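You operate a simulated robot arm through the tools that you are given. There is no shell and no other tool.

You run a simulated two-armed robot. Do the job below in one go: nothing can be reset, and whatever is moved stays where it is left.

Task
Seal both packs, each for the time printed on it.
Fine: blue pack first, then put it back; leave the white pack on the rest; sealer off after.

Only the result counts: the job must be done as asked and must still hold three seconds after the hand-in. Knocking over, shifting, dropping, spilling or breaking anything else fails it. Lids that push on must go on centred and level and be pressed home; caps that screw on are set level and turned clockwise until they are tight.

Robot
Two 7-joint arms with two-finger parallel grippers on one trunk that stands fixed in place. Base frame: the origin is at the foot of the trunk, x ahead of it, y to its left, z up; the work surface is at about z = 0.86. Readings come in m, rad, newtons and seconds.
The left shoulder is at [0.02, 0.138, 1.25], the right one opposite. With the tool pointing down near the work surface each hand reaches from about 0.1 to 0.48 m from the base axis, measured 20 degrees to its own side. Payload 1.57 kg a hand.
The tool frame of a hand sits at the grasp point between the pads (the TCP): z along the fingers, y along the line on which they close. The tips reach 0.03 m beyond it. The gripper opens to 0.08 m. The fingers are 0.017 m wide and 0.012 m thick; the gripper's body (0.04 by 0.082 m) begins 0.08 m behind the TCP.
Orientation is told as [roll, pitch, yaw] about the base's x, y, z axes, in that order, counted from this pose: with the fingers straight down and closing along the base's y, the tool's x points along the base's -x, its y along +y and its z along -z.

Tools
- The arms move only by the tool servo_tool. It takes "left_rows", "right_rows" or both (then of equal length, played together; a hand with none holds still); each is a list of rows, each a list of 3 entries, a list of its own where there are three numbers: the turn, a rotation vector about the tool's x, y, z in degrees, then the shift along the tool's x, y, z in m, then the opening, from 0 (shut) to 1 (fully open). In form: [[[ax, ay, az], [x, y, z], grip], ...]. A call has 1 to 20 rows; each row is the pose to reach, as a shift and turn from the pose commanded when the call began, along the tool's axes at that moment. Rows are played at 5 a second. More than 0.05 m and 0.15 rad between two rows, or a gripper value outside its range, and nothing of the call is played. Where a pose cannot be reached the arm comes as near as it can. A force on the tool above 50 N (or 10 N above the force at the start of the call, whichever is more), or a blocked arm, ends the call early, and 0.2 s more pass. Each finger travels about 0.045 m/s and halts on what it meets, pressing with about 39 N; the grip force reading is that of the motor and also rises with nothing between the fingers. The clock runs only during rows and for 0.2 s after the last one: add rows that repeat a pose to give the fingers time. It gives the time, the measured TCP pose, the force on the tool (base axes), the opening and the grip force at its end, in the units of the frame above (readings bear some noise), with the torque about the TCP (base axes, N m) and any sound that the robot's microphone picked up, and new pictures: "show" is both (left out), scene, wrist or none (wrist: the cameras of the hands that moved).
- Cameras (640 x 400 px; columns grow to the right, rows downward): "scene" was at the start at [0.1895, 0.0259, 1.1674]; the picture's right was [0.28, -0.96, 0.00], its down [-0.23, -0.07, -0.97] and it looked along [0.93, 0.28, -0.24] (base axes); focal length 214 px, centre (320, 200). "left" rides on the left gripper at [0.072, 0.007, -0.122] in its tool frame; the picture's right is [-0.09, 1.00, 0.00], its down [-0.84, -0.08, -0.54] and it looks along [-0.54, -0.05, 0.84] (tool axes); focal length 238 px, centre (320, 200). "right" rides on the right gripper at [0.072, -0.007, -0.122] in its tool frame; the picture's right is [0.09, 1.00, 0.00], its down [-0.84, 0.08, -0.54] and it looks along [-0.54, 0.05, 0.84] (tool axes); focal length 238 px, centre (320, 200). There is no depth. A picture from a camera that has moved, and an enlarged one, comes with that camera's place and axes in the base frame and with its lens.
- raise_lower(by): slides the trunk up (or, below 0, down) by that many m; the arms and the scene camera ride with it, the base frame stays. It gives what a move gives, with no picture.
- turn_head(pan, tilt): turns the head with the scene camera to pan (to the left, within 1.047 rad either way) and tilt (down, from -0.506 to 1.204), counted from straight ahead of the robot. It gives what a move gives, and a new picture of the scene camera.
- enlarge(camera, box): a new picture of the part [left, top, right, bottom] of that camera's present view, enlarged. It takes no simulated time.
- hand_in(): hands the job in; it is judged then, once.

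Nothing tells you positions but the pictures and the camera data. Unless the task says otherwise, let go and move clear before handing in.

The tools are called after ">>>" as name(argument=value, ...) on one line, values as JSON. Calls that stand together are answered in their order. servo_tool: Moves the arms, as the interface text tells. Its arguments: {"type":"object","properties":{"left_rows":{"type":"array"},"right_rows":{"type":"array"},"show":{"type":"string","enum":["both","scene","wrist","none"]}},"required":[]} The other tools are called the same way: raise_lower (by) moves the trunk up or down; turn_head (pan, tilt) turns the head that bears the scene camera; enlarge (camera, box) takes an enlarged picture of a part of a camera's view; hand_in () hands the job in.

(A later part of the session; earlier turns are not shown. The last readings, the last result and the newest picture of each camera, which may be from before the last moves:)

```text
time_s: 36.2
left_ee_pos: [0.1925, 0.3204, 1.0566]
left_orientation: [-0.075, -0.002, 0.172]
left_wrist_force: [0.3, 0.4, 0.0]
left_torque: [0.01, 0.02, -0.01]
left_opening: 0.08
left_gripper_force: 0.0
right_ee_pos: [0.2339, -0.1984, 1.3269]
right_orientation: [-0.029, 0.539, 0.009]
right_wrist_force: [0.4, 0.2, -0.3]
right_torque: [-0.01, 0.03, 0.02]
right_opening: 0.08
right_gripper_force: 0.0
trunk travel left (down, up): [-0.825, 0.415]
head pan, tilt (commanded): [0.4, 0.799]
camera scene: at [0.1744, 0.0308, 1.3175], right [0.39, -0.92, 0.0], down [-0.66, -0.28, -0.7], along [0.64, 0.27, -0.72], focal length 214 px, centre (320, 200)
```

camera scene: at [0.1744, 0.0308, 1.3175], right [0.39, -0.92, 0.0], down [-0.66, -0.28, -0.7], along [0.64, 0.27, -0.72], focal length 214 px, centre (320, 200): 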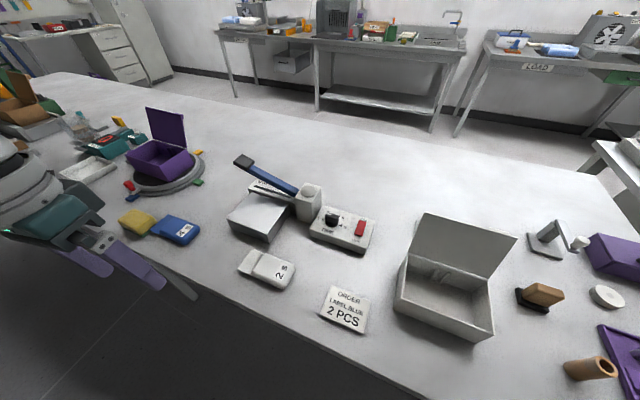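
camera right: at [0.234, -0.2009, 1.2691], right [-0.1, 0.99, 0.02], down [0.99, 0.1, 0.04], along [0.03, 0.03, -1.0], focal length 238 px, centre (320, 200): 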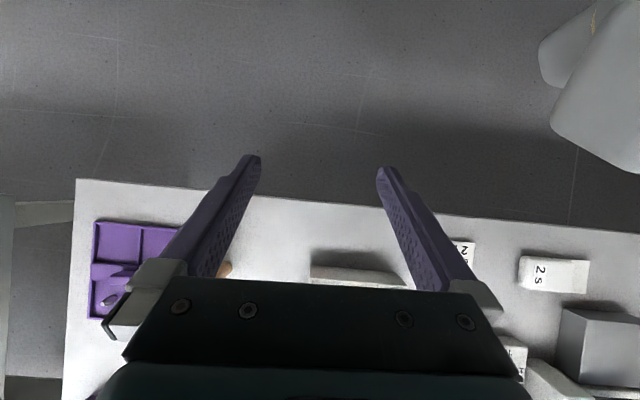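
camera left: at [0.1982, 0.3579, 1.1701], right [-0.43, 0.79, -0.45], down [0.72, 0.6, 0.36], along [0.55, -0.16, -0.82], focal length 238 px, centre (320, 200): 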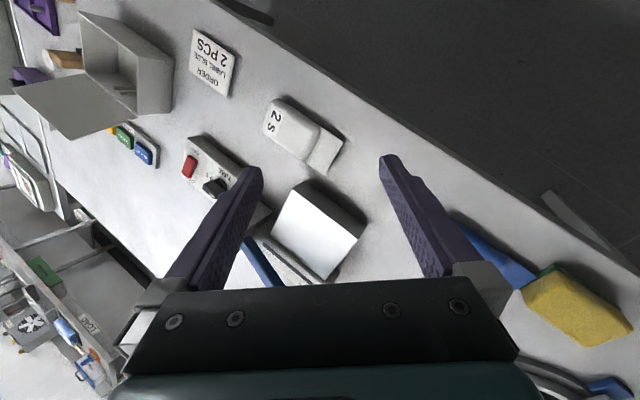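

Forward motion stuck again with the yaw drifting. I'll look at the wrist's posture again to see which joint is running out.

>>> turn_head(pan=1.04, tilt=0.2)

```text
time_s: 37.2
left_ee_pos: [0.1923, 0.3217, 1.0572]
left_orientation: [-0.074, -0.002, 0.173]
left_wrist_force: [0.2, 0.5, 0.1]
left_torque: [0.02, 0.01, -0.01]
left_opening: 0.0799
left_gripper_force: 0.0
right_ee_pos: [0.2337, -0.1977, 1.3262]
right_orientation: [-0.028, 0.537, 0.008]
right_wrist_force: [-0.3, 0.4, -0.3]
right_torque: [0.01, 0.01, -0.02]
right_opening: 0.0799
right_gripper_force: 0.0
trunk travel left (down, up): [-0.825, 0.415]
head pan, tilt (commanded): [1.04, 0.201]
camera scene: at [0.1472, 0.0797, 1.371], right [0.86, -0.51, 0.0], down [-0.1, -0.17, -0.98], along [0.5, 0.84, -0.2], focal length 214 px, centre (320, 200)
```

scene: 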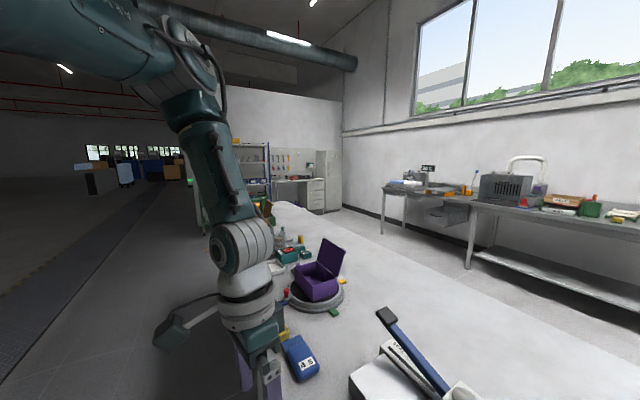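

The wrist is again nearly in line with the forearm, which makes it swing. I'll lean the fingers inward like the starting pose and raise the hand, so the wrist is well bent before I go forward.

>>> servo_tool(left_rows=[[[0.3, 0.9, 0], [0, -0.0004, -0.005], 1], [[0.6, 1.8, 0], [0, -0.0007, -0.01], 1], [[1, 2.8, 0], [0, -0.001, -0.015], 1], [[1.3, 3.7, 0], [0, -0.0015, -0.02], 1], [[1.6, 4.6, 0], [0, -0.0018, -0.025], 1], [[1.9, 5.5, 0], [0, -0.0022, -0.03], 1], [[2.2, 6.4, 0], [0, -0.0026, -0.035], 1], [[2.6, 7.4, 0], [0, -0.003, -0.04], 1], [[2.9, 8.3, 0], [0, -0.0033, -0.045], 1], [[3.2, 9.2, 0], [0, -0.0037, -0.05], 1], [[3.5, 10.1, 0], [0, -0.004, -0.055], 1], [[3.8, 11, 0], [0, -0.0044, -0.06], 1], [[4.2, 12, 0], [0, -0.0048, -0.065], 1], [[4.5, 12.9, 0], [0, -0.0052, -0.07], 1], [[4.8, 13.8, 0], [0, -0.0056, -0.075], 1], [[5.1, 14.7, 0], [0, -0.0059, -0.08], 1]], show="scene")

```text
time_s: 38.7
left_ee_pos: [0.1189, 0.3166, 1.0598]
left_orientation: [-0.11, 0.265, 0.235]
left_wrist_force: [0.5, 0.3, -0.6]
left_torque: [-0.02, -0.01, 0.0]
left_opening: 0.0799
left_gripper_force: 0.0
right_ee_pos: [0.2342, -0.1971, 1.327]
right_orientation: [-0.028, 0.539, 0.008]
right_wrist_force: [-0.7, 0.1, 0.1]
right_torque: [-0.03, 0.02, -0.02]
right_opening: 0.0801
right_gripper_force: 0.1
trunk travel left (down, up): [-0.825, 0.415]
head pan, tilt (commanded): [1.04, 0.201]
stopped in row 7 (left hand): the arm was blocked; the commanded pose is now the measured one
camera scene: at [0.1472, 0.0797, 1.3711], right [0.86, -0.51, 0.0], down [-0.1, -0.17, -0.98], along [0.5, 0.85, -0.2], focal length 214 px, centre (320, 200)
```

scene: 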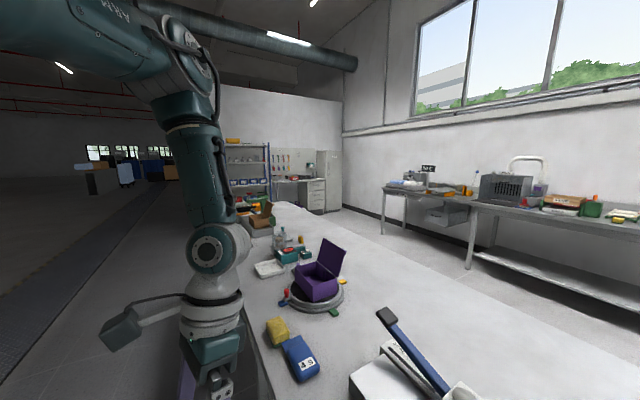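

Raising always fails at the point where the upper arm is horizontal, so the elbow can't go above shoulder height; the hand must stay about 0.2 m or more below what I tried. I'll raise the trunk a little and lower the hand relative to it while easing forward.

>>> raise_lower(by=0.1)

>>> servo_tool(left_rows=[[[0, 0, 0], [-0.0052, -0.0003, 0.0051], 1], [[0, 0, 0], [-0.0103, -0.0006, 0.0103], 1], [[0, 0, 0], [-0.0155, -0.0009, 0.0154], 1], [[0, 0, 0], [-0.0206, -0.0012, 0.0206], 1], [[0, 0, 0], [-0.0258, -0.0016, 0.0257], 1], [[0, 0, 0], [-0.0309, -0.0019, 0.0309], 1], [[0, 0, 0], [-0.0361, -0.0022, 0.036], 1], [[0, 0, 0], [-0.0413, -0.0025, 0.0411], 1], [[0, 0, 0], [-0.0464, -0.0028, 0.0463], 1], [[0, 0, 0], [-0.0516, -0.0031, 0.0514], 1], [[0, 0, 0], [-0.0567, -0.0034, 0.0566], 1], [[0, 0, 0], [-0.0619, -0.0038, 0.0617], 1], [[0, 0, 0], [-0.067, -0.0041, 0.0669], 1], [[0, 0, 0], [-0.0722, -0.0044, 0.072], 1], [[0, 0, 0], [-0.0773, -0.0047, 0.0772], 1], [[0, 0, 0], [-0.0825, -0.005, 0.0823], 1]], show="scene")

```text
time_s: 40.0
left_ee_pos: [0.1188, 0.3182, 1.16]
left_orientation: [-0.112, 0.263, 0.235]
left_wrist_force: [-0.6, 1.0, -0.2]
left_torque: [0.0, -0.02, -0.01]
left_opening: 0.0795
left_gripper_force: 0.2
right_ee_pos: [0.2328, -0.1972, 1.4264]
right_orientation: [-0.028, 0.539, 0.008]
right_wrist_force: [-0.3, -0.5, 0.8]
right_torque: [0.01, 0.0, -0.01]
right_opening: 0.0799
right_gripper_force: 0.1
trunk travel left (down, up): [-0.925, 0.315]
head pan, tilt (commanded): [1.04, 0.201]
```

```text
time_s: 43.4
left_ee_pos: [0.1258, 0.3197, 1.1557]
left_orientation: [-0.111, 0.259, 0.234]
left_wrist_force: [0.0, -0.5, 0.3]
left_torque: [-0.01, 0.02, 0.02]
left_opening: 0.0799
left_gripper_force: 0.1
left hand out of reach, approached as far as the arm can: row 2, 3, 4, 5, 6, 7, 8, 9, 10, 11, 12, 13, 14, 15, 16
right_ee_pos: [0.2314, -0.1977, 1.4267]
right_orientation: [-0.029, 0.537, 0.008]
right_wrist_force: [-0.2, 0.2, 0.1]
right_torque: [-0.01, 0.01, 0.04]
right_opening: 0.0799
right_gripper_force: 0.0
trunk travel left (down, up): [-0.925, 0.315]
head pan, tilt (commanded): [1.04, 0.201]
camera scene: at [0.1472, 0.0797, 1.4711], right [0.86, -0.51, 0.0], down [-0.1, -0.17, -0.98], along [0.5, 0.85, -0.2], focal length 214 px, centre (320, 200)
```

scene: 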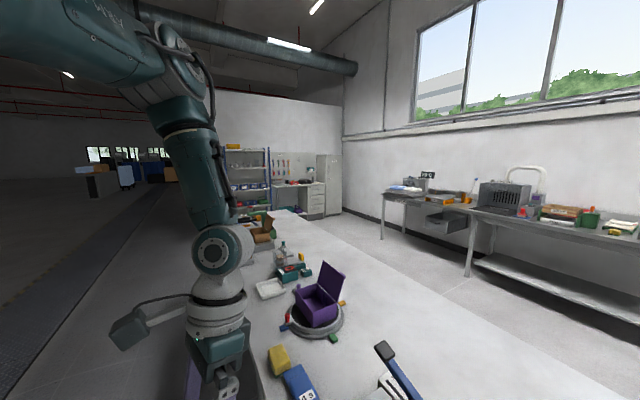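

The elbow seems to stay in one place whatever I ask. I'll probe each direction with small test moves in free air to find which are possible.

>>> servo_tool(left_rows=[[[0, 0, 0], [-0.0013, 0.0005, 0.0048], 1], [[0, 0, 0], [-0.0026, 0.001, 0.0096], 1], [[0, 0, 0], [-0.0039, 0.0016, 0.0144], 1], [[0, 0, 0], [-0.0052, 0.0021, 0.0192], 1]], show="none")

>>> servo_tool(left_rows=[[[0, 3, 0], [0, 0, 0], 1], [[0, 6, 0], [0, 0, 0], 1], [[0, 9, 0], [0, 0, 0], 1], [[0, 12, 0], [0, 0, 0], 1]], show="none")

>>> servo_tool(left_rows=[[[0, 0, 0], [0, 0.005, 0], 1], [[0, 0, 0], [0, 0.01, 0], 1], [[0, 0, 0], [0, 0.015, 0], 1], [[0, 0, 0], [0, 0.02, 0], 1]], show="none")

```text
time_s: 44.4
left_ee_pos: [0.1246, 0.3206, 1.1551]
left_orientation: [-0.112, 0.258, 0.234]
left_wrist_force: [-1.0, 0.1, -0.3]
left_torque: [0.0, 0.0, 0.0]
left_opening: 0.08
left_gripper_force: 0.1
left hand out of reach, approached as far as the arm can: row 1, 2, 3, 4
right_ee_pos: [0.232, -0.197, 1.4267]
right_orientation: [-0.028, 0.537, 0.007]
right_wrist_force: [-0.3, -0.2, -0.7]
right_torque: [0.01, 0.0, 0.01]
right_opening: 0.0802
right_gripper_force: 0.0
trunk travel left (down, up): [-0.925, 0.315]
head pan, tilt (commanded): [1.04, 0.201]
```

```text
time_s: 45.4
left_ee_pos: [0.1039, 0.3221, 1.1812]
left_orientation: [-0.123, 0.507, 0.23]
left_wrist_force: [-0.1, 0.1, -0.4]
left_torque: [0.03, -0.01, -0.02]
left_opening: 0.08
left_gripper_force: 0.0
left hand out of reach, approached as far as the arm can: row 1, 2, 3, 4
right_ee_pos: [0.2333, -0.1977, 1.4268]
right_orientation: [-0.029, 0.536, 0.009]
right_wrist_force: [0.7, 0.9, -0.6]
right_torque: [0.0, -0.01, -0.04]
right_opening: 0.08
right_gripper_force: 0.0
trunk travel left (down, up): [-0.925, 0.315]
head pan, tilt (commanded): [1.04, 0.201]
```

```text
time_s: 46.4
left_ee_pos: [0.119, 0.3437, 1.1846]
left_orientation: [-0.125, 0.463, 0.208]
left_wrist_force: [0.3, -0.3, -0.6]
left_torque: [0.0, 0.02, -0.01]
left_opening: 0.08
left_gripper_force: 0.1
right_ee_pos: [0.2325, -0.197, 1.4268]
right_orientation: [-0.026, 0.538, 0.008]
right_wrist_force: [0.9, 0.1, 0.1]
right_torque: [0.01, 0.03, 0.0]
right_opening: 0.0802
right_gripper_force: 0.0
trunk travel left (down, up): [-0.925, 0.315]
head pan, tilt (commanded): [1.04, 0.201]
```

>>> servo_tool(left_rows=[[[0, 0, 0], [-0.0022, 0.0005, 0.0044], 1], [[0, 0, 0], [-0.0044, 0.0011, 0.0089], 1], [[0, 0, 0], [-0.0067, 0.0017, 0.0134], 1], [[0, 0, 0], [-0.0089, 0.0022, 0.0178], 1]], show="none")

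>>> servo_tool(left_rows=[[[0, 0, 0], [-0.0044, -0.0013, -0.002], 1], [[0, 0, 0], [-0.0088, -0.0026, -0.0041], 1], [[0, 0, 0], [-0.0131, -0.0039, -0.0061], 1], [[0, 0, 0], [-0.0175, -0.0052, -0.0082], 1]], show="scene")

```text
time_s: 47.4
left_ee_pos: [0.1176, 0.3446, 1.1747]
left_orientation: [-0.122, 0.465, 0.207]
left_wrist_force: [-0.5, -0.8, 0.0]
left_torque: [0.0, -0.01, 0.01]
left_opening: 0.08
left_gripper_force: 0.1
left hand out of reach, approached as far as the arm can: row 3, 4
right_ee_pos: [0.2334, -0.1972, 1.4272]
right_orientation: [-0.028, 0.538, 0.007]
right_wrist_force: [0.2, -0.5, -0.6]
right_torque: [0.01, -0.01, -0.01]
right_opening: 0.0801
right_gripper_force: 0.1
trunk travel left (down, up): [-0.925, 0.315]
head pan, tilt (commanded): [1.04, 0.201]
```

```text
time_s: 48.4
left_ee_pos: [0.1172, 0.3452, 1.1747]
left_orientation: [-0.122, 0.467, 0.207]
left_wrist_force: [-0.2, 0.5, 0.5]
left_torque: [0.01, -0.03, 0.0]
left_opening: 0.0799
left_gripper_force: 0.1
left hand out of reach, approached as far as the arm can: row 1, 2, 3, 4
right_ee_pos: [0.2337, -0.1965, 1.4268]
right_orientation: [-0.028, 0.536, 0.009]
right_wrist_force: [0.4, -0.9, 1.0]
right_torque: [0.02, 0.04, 0.01]
right_opening: 0.08
right_gripper_force: 0.1
trunk travel left (down, up): [-0.925, 0.315]
head pan, tilt (commanded): [1.04, 0.201]
camera scene: at [0.1472, 0.0797, 1.4711], right [0.86, -0.51, 0.0], down [-0.1, -0.17, -0.98], along [0.5, 0.85, -0.2], focal length 214 px, centre (320, 200)
```

scene: 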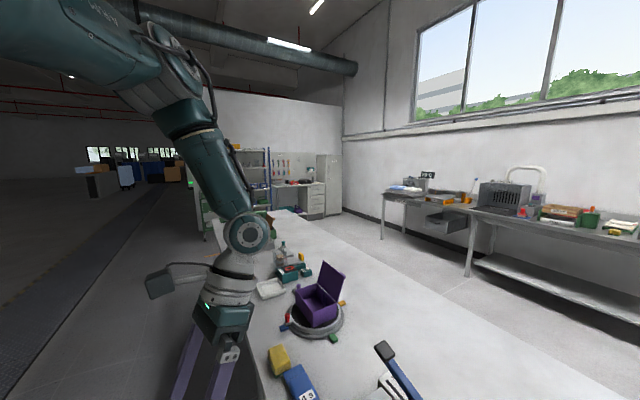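

The left elbow hardly moves in any of these. I'll look at the right arm, still in its original posture, to learn what a normal configuration looks like.

>>> turn_head(pan=-1.04, tilt=0.1)

```text
time_s: 50.4
left_ee_pos: [0.1185, 0.3454, 1.1755]
left_orientation: [-0.122, 0.465, 0.209]
left_wrist_force: [-0.2, -0.6, 0.8]
left_torque: [-0.01, -0.02, 0.0]
left_opening: 0.0801
left_gripper_force: 0.1
right_ee_pos: [0.233, -0.1974, 1.4263]
right_orientation: [-0.029, 0.539, 0.008]
right_wrist_force: [0.3, 0.3, -0.1]
right_torque: [-0.03, -0.02, -0.02]
right_opening: 0.0798
right_gripper_force: 0.0
trunk travel left (down, up): [-0.925, 0.315]
head pan, tilt (commanded): [-1.04, 0.099]
camera scene: at [0.1467, -0.08, 1.4805], right [-0.86, -0.51, 0.0], down [-0.05, 0.09, -1.0], along [0.5, -0.86, -0.1], focal length 214 px, centre (320, 200)
```

scene: 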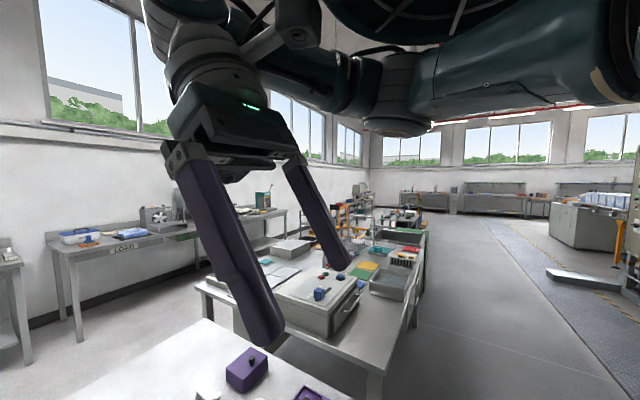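

The right arm shows the normal posture: upper arm and forearm lying in a horizontal plane with the elbow out to the side and the wrist bent down. I need to swing the left forearm forward and up into that shape, so I'll move the hand along that arc slowly.

>>> servo_tool(left_rows=[[[-0.9, 0, 0], [-0.0017, -0.005, -0.0014], 1], [[-1.9, -0.1, 0], [-0.0034, -0.01, -0.0027], 1], [[-2.8, -0.2, 0], [-0.0051, -0.015, -0.0041], 1], [[-3.8, -0.2, 0], [-0.0068, -0.02, -0.0054], 1], [[-4.7, -0.3, 0], [-0.0085, -0.025, -0.0068], 1], [[-5.6, -0.3, 0], [-0.0102, -0.03, -0.0082], 1], [[-6.6, -0.4, 0], [-0.0119, -0.0348, -0.0095], 1], [[-7.5, -0.5, 0], [-0.0136, -0.0398, -0.0109], 1], [[-8.5, -0.5, 0], [-0.0153, -0.0448, -0.0122], 1], [[-9.4, -0.6, 0], [-0.017, -0.0498, -0.0136], 1], [[-10.4, -0.6, 0], [-0.0187, -0.0547, -0.015], 1], [[-11.3, -0.7, 0], [-0.0204, -0.0597, -0.0163], 1]], show="none")

>>> turn_head(pan=1.04, tilt=0.1)

```text
time_s: 52.0
left_ee_pos: [0.1212, 0.3325, 1.1784]
left_orientation: [-0.073, 0.503, 0.31]
left_wrist_force: [-1.0, -0.4, -0.1]
left_torque: [0.0, -0.01, -0.01]
left_opening: 0.0798
left_gripper_force: 0.1
left hand out of reach, approached as far as the arm can: row 2, 3, 4, 5, 6, 7
right_ee_pos: [0.233, -0.1973, 1.4265]
right_orientation: [-0.028, 0.539, 0.008]
right_wrist_force: [0.2, 0.6, -0.7]
right_torque: [-0.02, -0.01, 0.04]
right_opening: 0.08
right_gripper_force: 0.0
trunk travel left (down, up): [-0.925, 0.315]
head pan, tilt (commanded): [-1.04, 0.099]
stopped in row 7 (left hand): the arm was blocked; the commanded pose is now the measured one
```

```text
time_s: 54.0
left_ee_pos: [0.1202, 0.3332, 1.1792]
left_orientation: [-0.077, 0.503, 0.31]
left_wrist_force: [-0.3, 0.6, 0.0]
left_torque: [0.04, 0.01, 0.01]
left_opening: 0.0798
left_gripper_force: 0.1
right_ee_pos: [0.2329, -0.1979, 1.4271]
right_orientation: [-0.028, 0.537, 0.009]
right_wrist_force: [0.7, -0.3, -0.8]
right_torque: [0.0, -0.02, -0.02]
right_opening: 0.08
right_gripper_force: 0.0
trunk travel left (down, up): [-0.925, 0.315]
head pan, tilt (commanded): [1.04, 0.099]
camera scene: at [0.1466, 0.0787, 1.4805], right [0.86, -0.51, 0.0], down [-0.05, -0.09, -1.0], along [0.5, 0.86, -0.1], focal length 214 px, centre (320, 200)
```

scene: 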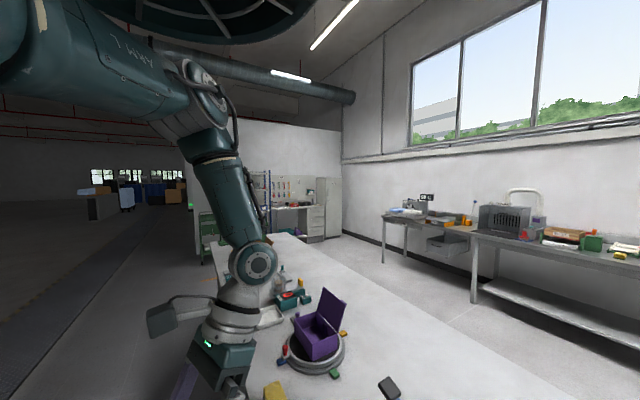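

By tracking the wrist's orientation I think the last joint is near its limit because yaw is too low for this forearm position. I'll turn the hand about its own axis the other way and see whether it frees up.

>>> servo_tool(left_rows=[[[0, 0, -3], [0, 0, 0], 1], [[0, 0, -6], [0, 0, 0], 1], [[0, 0, -9], [0, 0, 0], 1], [[0, 0, -12], [0, 0, 0], 1], [[0, 0, -15], [0, 0, 0], 1], [[0, 0, -18], [0, 0, 0], 1], [[0, 0, -21], [0, 0, 0], 1], [[0, 0, -24], [0, 0, 0], 1], [[0, 0, -27], [0, 0, 0], 1], [[0, 0, -30], [0, 0, 0], 1]], show="none")

>>> servo_tool(left_rows=[[[0, 0, 0], [0, 0, -0.004], 1], [[0, 0, 0], [0, 0, -0.008], 1], [[0, 0, 0], [0, 0, -0.012], 1], [[0, 0, 0], [0, 0, -0.016], 1]], show="scene")

```text
time_s: 56.2
left_ee_pos: [0.1294, 0.3492, 1.1816]
left_orientation: [0.192, 0.463, 0.871]
left_wrist_force: [-0.1, -0.2, -0.9]
left_torque: [0.04, 0.0, 0.03]
left_opening: 0.0803
left_gripper_force: 0.0
left hand out of reach, approached as far as the arm can: row 1, 2, 3, 4, 5, 6, 7, 8, 9, 10
right_ee_pos: [0.2327, -0.198, 1.425]
right_orientation: [-0.028, 0.539, 0.009]
right_wrist_force: [-0.2, 0.0, -0.4]
right_torque: [-0.02, -0.02, -0.02]
right_opening: 0.08
right_gripper_force: 0.0
trunk travel left (down, up): [-0.925, 0.315]
head pan, tilt (commanded): [1.04, 0.099]
```

```text
time_s: 57.2
left_ee_pos: [0.1308, 0.353, 1.1934]
left_orientation: [0.218, 0.474, 0.907]
left_wrist_force: [-0.6, 0.3, -0.4]
left_torque: [0.0, 0.02, -0.03]
left_opening: 0.0801
left_gripper_force: 0.0
right_ee_pos: [0.2322, -0.1978, 1.4264]
right_orientation: [-0.029, 0.539, 0.009]
right_wrist_force: [1.0, 0.2, -0.2]
right_torque: [0.0, 0.0, 0.01]
right_opening: 0.08
right_gripper_force: 0.0
trunk travel left (down, up): [-0.925, 0.315]
head pan, tilt (commanded): [1.04, 0.099]
camera scene: at [0.1466, 0.0787, 1.4805], right [0.86, -0.51, 0.0], down [-0.05, -0.09, -1.0], along [0.5, 0.86, -0.1], focal length 214 px, centre (320, 200)
```

scene: 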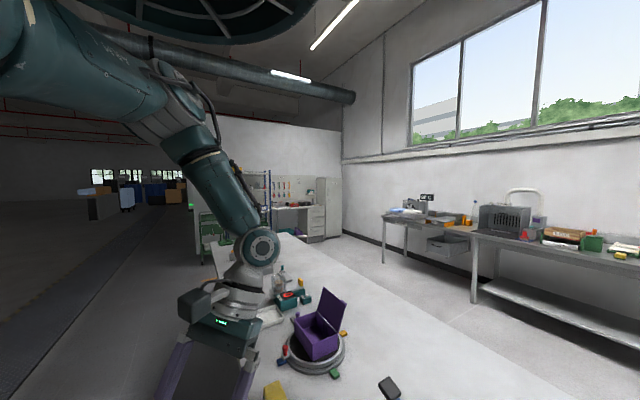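

That freed it: the arm responded properly. I'll keep swinging the hand forward, inward and up along the arc with slow steps.

>>> servo_tool(left_rows=[[[-0.6, -0.5, 0], [0.0012, -0.0047, -0.0033], 1], [[-1.2, -1, 0], [0.0024, -0.0095, -0.0066], 1], [[-1.9, -1.6, 0], [0.0036, -0.0142, -0.0099], 1], [[-2.5, -2.1, 0], [0.0048, -0.0189, -0.0132], 1], [[-3.1, -2.6, 0], [0.006, -0.0237, -0.0165], 1], [[-3.7, -3.1, 0], [0.0071, -0.0284, -0.0198], 1], [[-4.3, -3.7, 0], [0.0083, -0.0331, -0.0231], 1], [[-5, -4.2, 0], [0.0095, -0.0379, -0.0264], 1], [[-5.6, -4.7, 0], [0.0107, -0.0426, -0.0297], 1], [[-6.2, -5.2, 0], [0.0119, -0.0473, -0.033], 1], [[-6.8, -5.8, 0], [0.0131, -0.0521, -0.0363], 1], [[-7.4, -6.3, 0], [0.0143, -0.0568, -0.0396], 1]], show="scene")

```text
time_s: 59.2
left_ee_pos: [0.1428, 0.3197, 1.2065]
left_orientation: [0.284, 0.454, 1.008]
left_wrist_force: [-0.3, 0.1, 0.1]
left_torque: [0.01, 0.0, -0.03]
left_opening: 0.0801
left_gripper_force: 0.1
right_ee_pos: [0.2327, -0.1973, 1.4261]
right_orientation: [-0.027, 0.539, 0.009]
right_wrist_force: [-0.6, -0.3, -0.5]
right_torque: [0.01, -0.01, 0.0]
right_opening: 0.0801
right_gripper_force: 0.1
trunk travel left (down, up): [-0.925, 0.315]
head pan, tilt (commanded): [1.04, 0.099]
stopped in row 10 (left hand): the arm was blocked; the commanded pose is now the measured one
camera scene: at [0.1466, 0.0787, 1.4805], right [0.86, -0.51, 0.0], down [-0.05, -0.09, -1.0], along [0.5, 0.86, -0.1], focal length 214 px, centre (320, 200)
```

scene: 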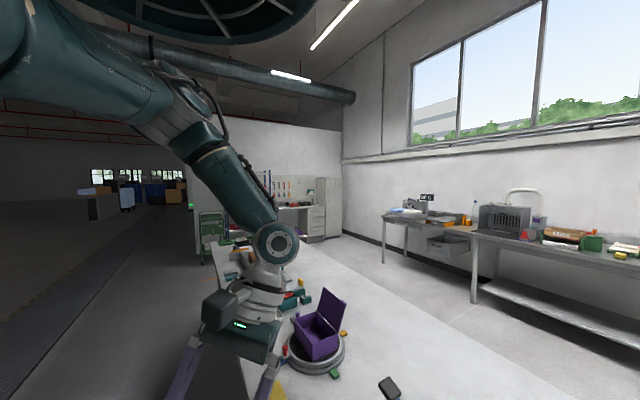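

>>> servo_tool(left_rows=[[[0, 0, 0], [0, 0, 0], 1], [[0, 0, 0], [0, -0.002, -0.001], 1], [[0, 0, 0], [0, -0.004, -0.002], 1], [[0, 0, 0], [0, -0.006, -0.003], 1], [[0, 0, 0], [0, -0.008, -0.004], 1], [[0, 0, 0], [0, -0.01, -0.005], 1], [[0, 0, 0], [0, -0.012, -0.006], 1], [[0, 0, 0], [0, -0.014, -0.007], 1], [[0, 0, 0], [0, -0.016, -0.008], 1], [[0, 0, 0], [0, -0.018, -0.009], 1], [[0, 0, 0], [0, -0.02, -0.01], 1], [[0, 0, 0], [0, -0.02, -0.01], 1], [[0, 0, 0], [0, -0.02, -0.01], 1]], show="none")

```text
time_s: 62.0
left_ee_pos: [0.1541, 0.3091, 1.2055]
left_orientation: [0.262, 0.486, 1.089]
left_wrist_force: [-0.3, 0.5, -0.4]
left_torque: [-0.02, 0.0, 0.02]
left_opening: 0.0798
left_gripper_force: 0.2
right_ee_pos: [0.2325, -0.197, 1.428]
right_orientation: [-0.029, 0.539, 0.011]
right_wrist_force: [0.9, 1.1, 0.5]
right_torque: [0.0, -0.05, -0.02]
right_opening: 0.0798
right_gripper_force: 0.1
trunk travel left (down, up): [-0.925, 0.315]
head pan, tilt (commanded): [1.04, 0.099]
```

The measured pose lags the command without any hand force, so something upstream is touching or at a limit. I'll look up at the upper arm and the structure above it.

>>> turn_head(pan=1.04, tilt=-0.5)

>>> turn_head(pan=-1.04, tilt=-0.5)

```text
time_s: 63.0
left_ee_pos: [0.1527, 0.3104, 1.2057]
left_orientation: [0.265, 0.491, 1.087]
left_wrist_force: [0.3, -0.2, 0.2]
left_torque: [0.01, 0.01, -0.03]
left_opening: 0.0799
left_gripper_force: 0.0
right_ee_pos: [0.2324, -0.1975, 1.4276]
right_orientation: [-0.029, 0.539, 0.01]
right_wrist_force: [1.0, 1.1, 0.2]
right_torque: [0.04, 0.02, -0.01]
right_opening: 0.0798
right_gripper_force: 0.2
trunk travel left (down, up): [-0.925, 0.315]
head pan, tilt (commanded): [1.04, -0.499]
camera scene: at [0.134, 0.0572, 1.5295], right [0.86, -0.51, 0.0], down [0.24, 0.41, -0.88], along [0.44, 0.76, 0.48], focal length 214 px, centre (320, 200)
```

scene: 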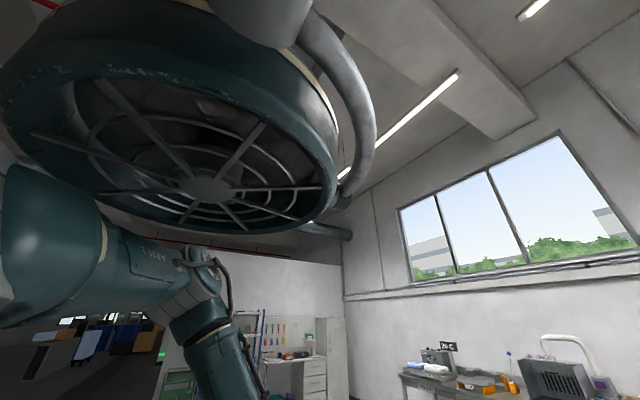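

```text
time_s: 65.0
left_ee_pos: [0.1507, 0.3105, 1.2052]
left_orientation: [0.271, 0.486, 1.083]
left_wrist_force: [0.2, 0.2, -0.1]
left_torque: [0.01, 0.02, 0.04]
left_opening: 0.0801
left_gripper_force: 0.0
right_ee_pos: [0.2327, -0.1972, 1.4262]
right_orientation: [-0.029, 0.539, 0.009]
right_wrist_force: [0.5, 0.8, 0.3]
right_torque: [-0.03, 0.0, 0.0]
right_opening: 0.08
right_gripper_force: 0.1
trunk travel left (down, up): [-0.925, 0.315]
head pan, tilt (commanded): [-1.04, -0.499]
camera scene: at [0.134, -0.0585, 1.5296], right [-0.86, -0.51, 0.0], down [0.24, -0.41, -0.88], along [0.45, -0.76, 0.48], focal length 214 px, centre (320, 200)
```

scene: 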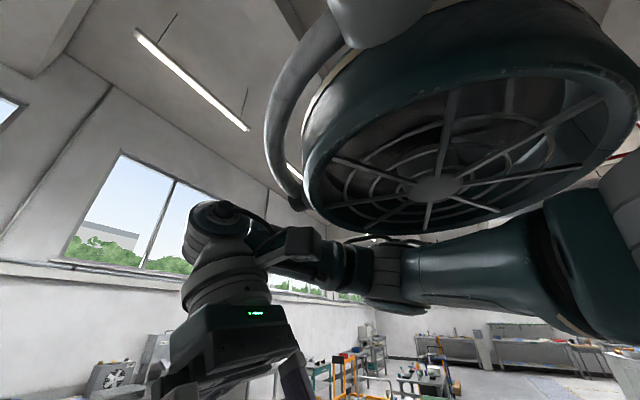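

There is a fan pod over each shoulder, and the left upper arm is pressed right up under it. I'll keep sliding the hand forward but slightly down, so the solution doesn't push the upper arm into the pod.

>>> servo_tool(left_rows=[[[0, 0, 0], [-0.0006, -0.004, 0.0009], 1], [[0, 0, 0], [-0.0012, -0.0079, 0.0018], 1], [[0, 0, 0], [-0.0019, -0.0119, 0.0027], 1], [[0, 0, 0], [-0.0025, -0.0159, 0.0036], 1], [[0, 0, 0], [-0.0031, -0.0199, 0.0046], 1], [[0, 0, 0], [-0.0037, -0.0238, 0.0055], 1], [[0, 0, 0], [-0.0043, -0.0278, 0.0064], 1], [[0, 0, 0], [-0.005, -0.0318, 0.0073], 1], [[0, 0, 0], [-0.0056, -0.0357, 0.0082], 1], [[0, 0, 0], [-0.0062, -0.0397, 0.0091], 1], [[0, 0, 0], [-0.0062, -0.0397, 0.0091], 1]], show="none")

>>> turn_head(pan=1.04, tilt=-0.1)

```text
time_s: 65.5
left_ee_pos: [0.1494, 0.3055, 1.1997]
left_orientation: [0.251, 0.516, 1.153]
left_wrist_force: [0.5, -0.9, -0.5]
left_torque: [0.0, 0.06, 0.01]
left_opening: 0.0801
left_gripper_force: 0.1
right_ee_pos: [0.233, -0.1975, 1.4261]
right_orientation: [-0.028, 0.539, 0.011]
right_wrist_force: [-0.2, 0.2, 0.0]
right_torque: [-0.04, -0.04, -0.01]
right_opening: 0.0801
right_gripper_force: 0.0
trunk travel left (down, up): [-0.925, 0.315]
head pan, tilt (commanded): [-1.04, -0.499]
stopped in row 2 (left hand): the arm was blocked; the commanded pose is now the measured one
```

```text
time_s: 67.5
left_ee_pos: [0.1501, 0.305, 1.201]
left_orientation: [0.245, 0.518, 1.153]
left_wrist_force: [-0.1, 0.8, 0.3]
left_torque: [-0.01, 0.02, 0.0]
left_opening: 0.0797
left_gripper_force: 0.0
right_ee_pos: [0.2335, -0.1968, 1.4267]
right_orientation: [-0.029, 0.539, 0.009]
right_wrist_force: [0.0, 0.0, -0.1]
right_torque: [-0.02, -0.03, -0.05]
right_opening: 0.0799
right_gripper_force: 0.0
trunk travel left (down, up): [-0.925, 0.315]
head pan, tilt (commanded): [1.04, -0.099]
camera scene: at [0.1441, 0.0744, 1.4984], right [0.86, -0.51, 0.0], down [0.05, 0.09, -0.99], along [0.5, 0.86, 0.1], focal length 214 px, centre (320, 200)
```

scene: 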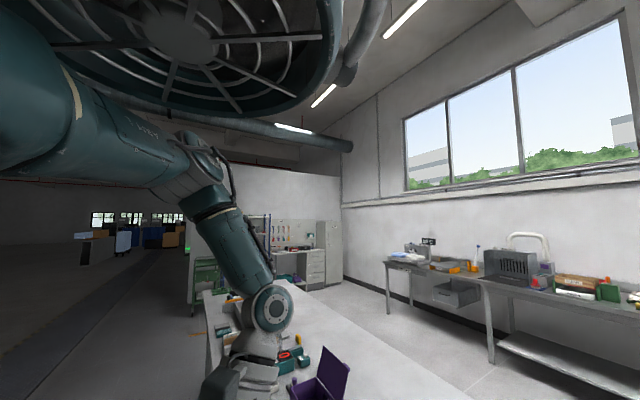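

The elbow is still jammed under the pod. I'll pull the hand away from the shoulder, outward and down, so the arm straightens and the elbow drops clear of the pod.

>>> servo_tool(left_rows=[[[0, 0, 0], [-0.0052, -0.0011, 0.0006], 1], [[0, 0, 0], [-0.0104, -0.0022, 0.0013], 1], [[0, 0, 0], [-0.0155, -0.0034, 0.0019], 1], [[0, 0, 0], [-0.0207, -0.0045, 0.0025], 1], [[0, 0, 0], [-0.0259, -0.0056, 0.0032], 1], [[0, 0, 0], [-0.0311, -0.0067, 0.0038], 1], [[0, 0, 0], [-0.0363, -0.0078, 0.0044], 1], [[0, 0, 0], [-0.0415, -0.0089, 0.0051], 1], [[0, 0, 0], [-0.0466, -0.0101, 0.0057], 1], [[0, 0, 0], [-0.0518, -0.0112, 0.0063], 1], [[0, 0, 0], [-0.057, -0.0123, 0.007], 1], [[0, 0, 0], [-0.0622, -0.0134, 0.0076], 1]], show="scene")

```text
time_s: 70.1
left_ee_pos: [0.1495, 0.3417, 1.1976]
left_orientation: [0.263, 0.543, 1.21]
left_wrist_force: [0.4, 0.4, 0.9]
left_torque: [0.0, -0.01, 0.01]
left_opening: 0.08
left_gripper_force: 0.0
left hand out of reach, approached as far as the arm can: row 2, 3, 4, 5, 6, 7, 8, 9, 10, 11, 12
right_ee_pos: [0.2329, -0.1974, 1.4279]
right_orientation: [-0.026, 0.54, 0.009]
right_wrist_force: [0.1, -0.9, -0.2]
right_torque: [-0.03, -0.02, 0.02]
right_opening: 0.0799
right_gripper_force: 0.1
trunk travel left (down, up): [-0.925, 0.315]
head pan, tilt (commanded): [1.04, -0.099]
camera scene: at [0.1441, 0.0745, 1.4984], right [0.86, -0.51, 0.0], down [0.05, 0.09, -1.0], along [0.5, 0.86, 0.1], focal length 214 px, centre (320, 200)
```

scene: 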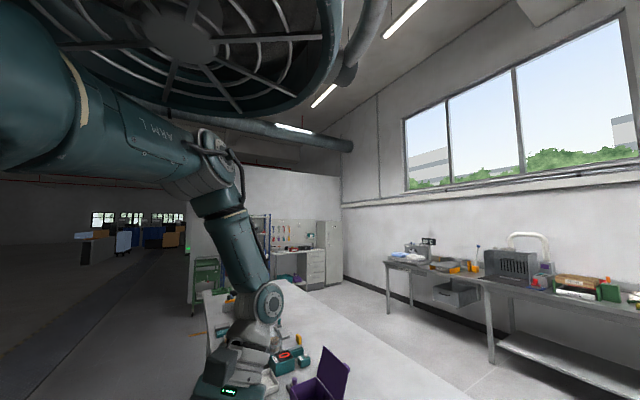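

The elbow can't drop either, so the clean way is to rotate the forearm and hand together rigidly about the upper arm's own axis, which uses just one joint. I'll swing it forward 20° like that.

>>> servo_tool(left_rows=[[[1.56, 0.08, 1.24], [0.0024, -0.0126, -0.0022], 1], [[3.12, 0.16, 2.48], [0.005, -0.0252, -0.0048], 1], [[4.69, 0.24, 3.72], [0.008, -0.0375, -0.0077], 1], [[6.25, 0.32, 4.96], [0.0112, -0.0498, -0.0109], 1], [[7.81, 0.4, 6.2], [0.0146, -0.0619, -0.0146], 1], [[9.37, 0.48, 7.44], [0.0184, -0.0737, -0.0185], 1], [[10.93, 0.56, 8.68], [0.0224, -0.0854, -0.0227], 1], [[12.5, 0.64, 9.92], [0.0266, -0.097, -0.0272], 1], [[14.06, 0.72, 11.16], [0.031, -0.1082, -0.0322], 1], [[15.62, 0.8, 12.4], [0.0357, -0.1192, -0.0373], 1]], show="scene")

```text
time_s: 70.8
left_ee_pos: [0.1648, 0.3223, 1.1964]
left_orientation: [0.142, 0.59, 1.23]
left_wrist_force: [-0.9, -0.6, -0.6]
left_torque: [-0.01, -0.01, 0.02]
left_opening: 0.0804
left_gripper_force: 0.1
left hand out of reach, approached as far as the arm can: row 3
right_ee_pos: [0.2324, -0.1967, 1.4268]
right_orientation: [-0.027, 0.539, 0.008]
right_wrist_force: [0.1, -0.9, 0.2]
right_torque: [0.0, -0.01, 0.01]
right_opening: 0.08
right_gripper_force: 0.0
trunk travel left (down, up): [-0.925, 0.315]
head pan, tilt (commanded): [1.04, -0.099]
stopped in row 3 (left hand): the arm was blocked; the commanded pose is now the measured one
camera scene: at [0.1441, 0.0745, 1.4984], right [0.86, -0.51, 0.0], down [0.05, 0.09, -1.0], along [0.5, 0.86, 0.1], focal length 214 px, centre (320, 200)
```

scene: 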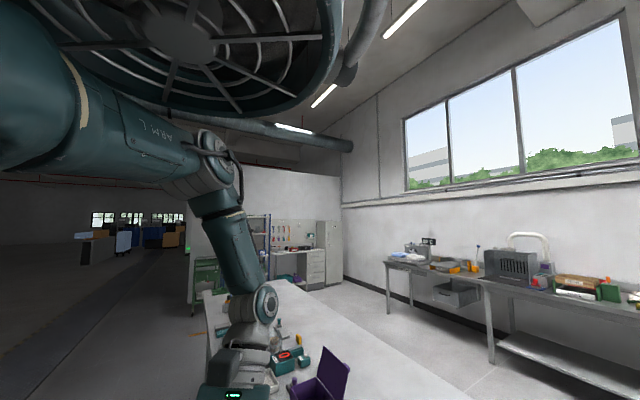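

That was refused as well. I'll try the other single-joint motion: opening just the elbow so the forearm swings outward and up, toward a nearly straight arm, where the configuration can change freely.

>>> servo_tool(left_rows=[[[0.55, -1.91, -0.26], [-0.011, -0.0022, -0.0068], 1], [[1.09, -3.81, -0.51], [-0.0218, -0.0044, -0.0139], 1], [[1.64, -5.72, -0.77], [-0.0323, -0.0064, -0.0214], 1], [[2.19, -7.62, -1.02], [-0.0426, -0.0083, -0.0293], 1], [[2.73, -9.53, -1.28], [-0.0526, -0.0101, -0.0375], 1], [[3.28, -11.44, -1.53], [-0.0624, -0.0117, -0.0461], 1], [[3.83, -13.34, -1.79], [-0.0718, -0.0133, -0.055], 1], [[4.37, -15.25, -2.04], [-0.081, -0.0146, -0.0642], 1], [[4.92, -17.15, -2.3], [-0.09, -0.0159, -0.0738], 1], [[5.47, -19.06, -2.55], [-0.0985, -0.0171, -0.0837], 1]], show="scene")

```text
time_s: 73.0
left_ee_pos: [0.2354, 0.4325, 1.2099]
left_orientation: [0.044, 0.253, 1.241]
left_wrist_force: [0.4, -0.4, -0.4]
left_torque: [0.0, 0.01, 0.04]
left_opening: 0.0799
left_gripper_force: 0.1
right_ee_pos: [0.2317, -0.1984, 1.4263]
right_orientation: [-0.028, 0.539, 0.01]
right_wrist_force: [-0.3, 0.1, 0.2]
right_torque: [-0.03, -0.03, -0.01]
right_opening: 0.0801
right_gripper_force: 0.1
trunk travel left (down, up): [-0.925, 0.315]
head pan, tilt (commanded): [1.04, -0.099]
camera scene: at [0.1441, 0.0744, 1.4984], right [0.86, -0.51, 0.0], down [0.05, 0.09, -1.0], along [0.5, 0.86, 0.1], focal length 214 px, centre (320, 200)
```

scene: 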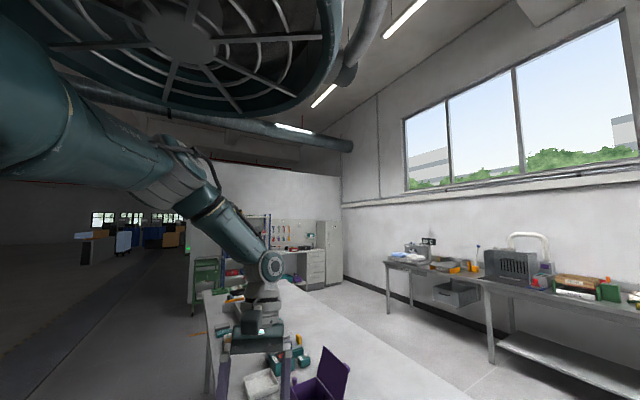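

That tracked perfectly, and the elbow has now dropped clear of the pod with the arm nearly straight. Next I'll swing the whole arm rigidly inward about the vertical through the shoulder, 20° to start.

>>> servo_tool(left_rows=[[[-0.5, -0.09, 1.93], [0.0039, -0.0121, 0.0005], 1], [[-1.0, -0.17, 3.87], [0.0081, -0.0241, 0.001], 1], [[-1.5, -0.26, 5.8], [0.0129, -0.0359, 0.0017], 1], [[-2.0, -0.34, 7.74], [0.0179, -0.0476, 0.0025], 1], [[-2.5, -0.43, 9.67], [0.0233, -0.059, 0.0034], 1], [[-3.0, -0.51, 11.61], [0.0292, -0.0703, 0.0045], 1], [[-3.5, -0.6, 13.54], [0.0354, -0.0814, 0.0056], 1], [[-4.0, -0.68, 15.48], [0.042, -0.0922, 0.0069], 1], [[-4.51, -0.77, 17.41], [0.0489, -0.1028, 0.0081], 1], [[-5.01, -0.85, 19.35], [0.0562, -0.1131, 0.0095], 1]], show="scene")

```text
time_s: 74.0
left_ee_pos: [0.2282, 0.4183, 1.1956]
left_orientation: [0.036, 0.316, 1.273]
left_wrist_force: [-1.1, 0.7, 0.6]
left_torque: [-0.01, 0.02, 0.0]
left_opening: 0.0801
left_gripper_force: 0.2
left hand out of reach, approached as far as the arm can: row 3, 4
right_ee_pos: [0.2331, -0.1964, 1.4272]
right_orientation: [-0.027, 0.539, 0.01]
right_wrist_force: [-0.2, -0.2, 0.1]
right_torque: [-0.04, -0.03, 0.02]
right_opening: 0.08
right_gripper_force: 0.1
trunk travel left (down, up): [-0.925, 0.315]
head pan, tilt (commanded): [1.04, -0.099]
stopped in row 4 (left hand): the arm was blocked; the commanded pose is now the measured one
camera scene: at [0.1441, 0.0745, 1.4984], right [0.86, -0.51, 0.0], down [0.05, 0.09, -1.0], along [0.5, 0.86, 0.1], focal length 214 px, centre (320, 200)
```

scene: 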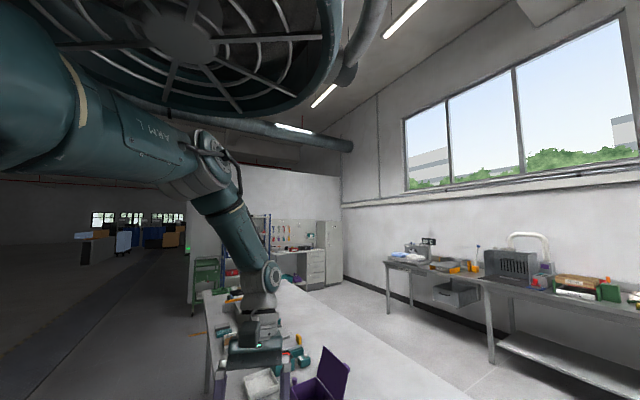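

Opening the elbow works while swinging inward doesn't, so I'll open the elbow further toward a straight arm, from which I can re-bend it in the horizontal plane like the right arm.

>>> servo_tool(left_rows=[[[0.83, -2.86, -0.39], [-0.0166, -0.0034, -0.0109], 1], [[1.67, -5.71, -0.78], [-0.0328, -0.0065, -0.0226], 1], [[2.5, -8.57, -1.17], [-0.0484, -0.0093, -0.0351], 1], [[3.33, -11.43, -1.56], [-0.0632, -0.0119, -0.0485], 1], [[4.16, -14.28, -1.95], [-0.0775, -0.0141, -0.0626], 1], [[5.0, -17.14, -2.34], [-0.0911, -0.0159, -0.0775], 1], [[5.83, -20.0, -2.73], [-0.1039, -0.0175, -0.093], 1], [[6.66, -22.85, -3.12], [-0.1159, -0.0189, -0.1091], 1], [[7.5, -25.71, -3.51], [-0.1271, -0.0199, -0.1259], 1], [[8.33, -28.57, -3.9], [-0.1375, -0.0206, -0.1432], 1]], show="scene")

```text
time_s: 76.2
left_ee_pos: [0.3046, 0.5791, 1.2877]
left_orientation: [-0.107, -0.181, 1.358]
left_wrist_force: [0.4, -0.7, 0.0]
left_torque: [0.02, 0.0, 0.0]
left_opening: 0.08
left_gripper_force: 0.0
right_ee_pos: [0.2326, -0.1971, 1.427]
right_orientation: [-0.028, 0.538, 0.007]
right_wrist_force: [0.5, -0.4, -0.3]
right_torque: [-0.02, 0.02, 0.0]
right_opening: 0.0799
right_gripper_force: 0.1
trunk travel left (down, up): [-0.925, 0.315]
head pan, tilt (commanded): [1.04, -0.099]
camera scene: at [0.1441, 0.0745, 1.4984], right [0.86, -0.51, 0.0], down [0.05, 0.09, -1.0], along [0.5, 0.86, 0.1], focal length 214 px, centre (320, 200)
```

scene: 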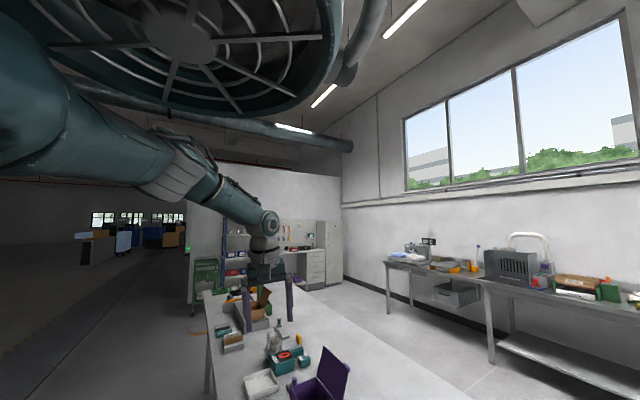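

It tracked exactly as predicted and the arm is now almost straight. From here I'll try swinging the whole arm inward about the shoulder again.

>>> servo_tool(left_rows=[[[0.36, 0.21, 1.96], [0.0066, -0.0171, 0.0006], 1], [[0.72, 0.42, 3.91], [0.0139, -0.0339, 0.001], 1], [[1.08, 0.63, 5.87], [0.0217, -0.0504, 0.0014], 1], [[1.44, 0.84, 7.82], [0.03, -0.0668, 0.0017], 1], [[1.8, 1.05, 9.78], [0.0389, -0.0827, 0.0018], 1], [[2.16, 1.26, 11.74], [0.0484, -0.0985, 0.0016], 1], [[2.52, 1.47, 13.69], [0.0584, -0.1138, 0.0015], 1], [[2.88, 1.68, 15.65], [0.0688, -0.1288, 0.0011], 1], [[3.24, 1.89, 17.6], [0.0798, -0.1435, 0.0007], 1], [[3.6, 2.1, 19.56], [0.0913, -0.1578, 0.0001], 1]], show="scene")

```text
time_s: 77.2
left_ee_pos: [0.2976, 0.5679, 1.2574]
left_orientation: [-0.118, -0.103, 1.401]
left_wrist_force: [0.2, -0.2, 0.0]
left_torque: [0.02, -0.03, -0.02]
left_opening: 0.0803
left_gripper_force: 0.1
right_ee_pos: [0.232, -0.197, 1.4262]
right_orientation: [-0.028, 0.539, 0.008]
right_wrist_force: [-0.3, 0.1, -0.3]
right_torque: [-0.03, -0.01, -0.03]
right_opening: 0.08
right_gripper_force: 0.2
trunk travel left (down, up): [-0.925, 0.315]
head pan, tilt (commanded): [1.04, -0.099]
stopped in row 5 (left hand): the arm was blocked; the commanded pose is now the measured one
camera scene: at [0.1441, 0.0745, 1.4984], right [0.86, -0.51, 0.0], down [0.05, 0.09, -1.0], along [0.5, 0.86, 0.1], focal length 214 px, centre (320, 200)
```

scene: 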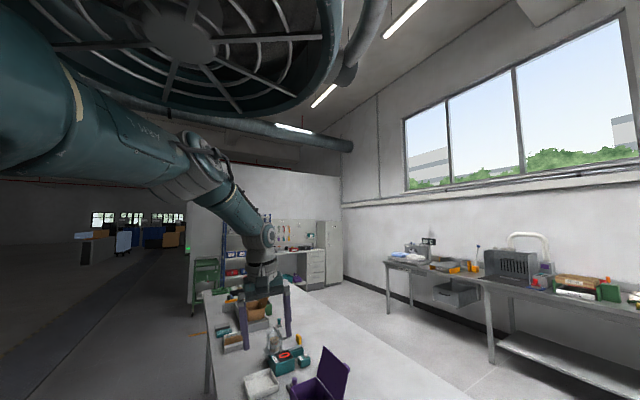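

The inward swing began and then stalled without any reach warning. I'll repeat it much more slowly to tell a speed limit from a real obstruction.

>>> servo_tool(left_rows=[[[0, 0, 0.5], [0.0015, -0.0043, 0.0], 1], [[0, 0, 1.0], [0.003, -0.0086, 0.0], 1], [[0, 0, 1.5], [0.0046, -0.0128, 0.0], 1], [[0, 0, 2.0], [0.0063, -0.0171, 0.0], 1], [[0, 0, 2.5], [0.008, -0.0214, 0.0], 1], [[0, 0, 3.0], [0.0098, -0.0256, 0.0], 1], [[0, 0, 3.5], [0.0116, -0.0298, 0.0], 1], [[0, 0, 4.0], [0.0134, -0.034, 0.0], 1]], show="none")

```text
time_s: 79.2
left_ee_pos: [0.2965, 0.5552, 1.2483]
left_orientation: [-0.097, -0.082, 1.396]
left_wrist_force: [0.3, 0.3, 0.3]
left_torque: [0.0, 0.01, 0.01]
left_opening: 0.08
left_gripper_force: 0.1
left hand out of reach, approached as far as the arm can: row 4, 5, 6, 7, 8
right_ee_pos: [0.2323, -0.197, 1.4263]
right_orientation: [-0.028, 0.539, 0.009]
right_wrist_force: [-0.9, -0.1, -0.5]
right_torque: [0.0, -0.01, -0.03]
right_opening: 0.0801
right_gripper_force: 0.1
trunk travel left (down, up): [-0.925, 0.315]
head pan, tilt (commanded): [1.04, -0.099]
stopped in row 8 (left hand): the arm was blocked; the commanded pose is now the measured one
```

I now think the shoulder passed through its pole into an awkward branch, with two shoulder joints at their stops: it can't swing inward or down from there. With the arm nearly straight I can steer the upper arm, so I'll swing it out to the side and then loop it round the pole to the other branch.

>>> servo_tool(left_rows=[[[-0.14, -0.16, -1.65], [-0.005, 0.0138, -0.0039], 1], [[-0.27, -0.32, -3.31], [-0.0099, 0.0275, -0.0079], 1], [[-0.41, -0.48, -4.96], [-0.0149, 0.0413, -0.0118], 1], [[-0.55, -0.64, -6.61], [-0.0198, 0.0551, -0.0157], 1], [[-0.68, -0.8, -8.27], [-0.0248, 0.0688, -0.0196], 1], [[-0.82, -0.97, -9.92], [-0.0298, 0.0826, -0.0236], 1], [[-0.96, -1.13, -11.57], [-0.0347, 0.0964, -0.0275], 1], [[-1.09, -1.29, -13.23], [-0.0397, 0.1101, -0.0314], 1], [[-1.23, -1.45, -14.88], [-0.0446, 0.1239, -0.0353], 1], [[-1.37, -1.61, -16.53], [-0.0496, 0.1377, -0.0393], 1], [[-1.5, -1.77, -18.19], [-0.0545, 0.1514, -0.0432], 1], [[-1.64, -1.93, -19.84], [-0.0595, 0.1652, -0.0471], 1]], show="scene")

```text
time_s: 81.8
left_ee_pos: [0.141, 0.6402, 1.2841]
left_orientation: [-0.104, -0.081, 1.742]
left_wrist_force: [-0.8, 0.4, 0.1]
left_torque: [0.03, -0.03, -0.04]
left_opening: 0.0802
left_gripper_force: 0.2
right_ee_pos: [0.2326, -0.1975, 1.426]
right_orientation: [-0.028, 0.537, 0.008]
right_wrist_force: [0.3, -0.7, -0.3]
right_torque: [0.0, 0.0, -0.01]
right_opening: 0.08
right_gripper_force: 0.1
trunk travel left (down, up): [-0.925, 0.315]
head pan, tilt (commanded): [1.04, -0.099]
camera scene: at [0.1441, 0.0744, 1.4984], right [0.86, -0.51, 0.0], down [0.05, 0.09, -1.0], along [0.5, 0.86, 0.1], focal length 214 px, centre (320, 200)
```

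scene: 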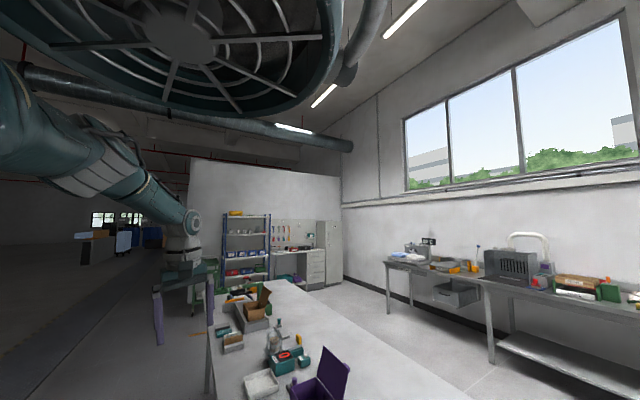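

The outward swing tracked exactly, which fits that picture. Now I'll begin looping the arm over the top of the pole, starting with a slow rise.

>>> servo_tool(left_rows=[[[0, 0, 0], [-0.0028, 0.0041, -0.0054], 1], [[0, 0, 0], [-0.0056, 0.0083, -0.0108], 1], [[0, 0, 0], [-0.0085, 0.0124, -0.0162], 1], [[0, 0, 0], [-0.0113, 0.0165, -0.0216], 1], [[0, 0, 0], [-0.0141, 0.0207, -0.0271], 1], [[0, 0, 0], [-0.0169, 0.0248, -0.0325], 1], [[0, 0, 0], [-0.0197, 0.0289, -0.0379], 1], [[0, 0, 0], [-0.0226, 0.033, -0.0433], 1], [[0, 0, 0], [-0.0254, 0.0372, -0.0487], 1], [[0, 0, 0], [-0.0282, 0.0413, -0.0541], 1]], show="scene")

```text
time_s: 84.0
left_ee_pos: [0.0915, 0.6571, 1.3364]
left_orientation: [-0.102, -0.08, 1.742]
left_wrist_force: [0.3, 1.1, -0.6]
left_torque: [0.02, -0.03, 0.02]
left_opening: 0.0803
left_gripper_force: 0.0
right_ee_pos: [0.2332, -0.1969, 1.4267]
right_orientation: [-0.029, 0.54, 0.01]
right_wrist_force: [-0.1, 0.4, 0.2]
right_torque: [-0.01, 0.02, -0.01]
right_opening: 0.08
right_gripper_force: 0.0
trunk travel left (down, up): [-0.925, 0.315]
head pan, tilt (commanded): [1.04, -0.099]
camera scene: at [0.1441, 0.0745, 1.4984], right [0.86, -0.51, 0.0], down [0.05, 0.09, -1.0], along [0.5, 0.86, 0.1], focal length 214 px, centre (320, 200)
```

scene: 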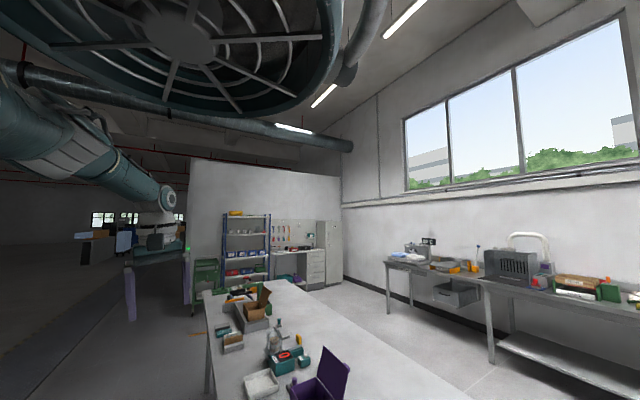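

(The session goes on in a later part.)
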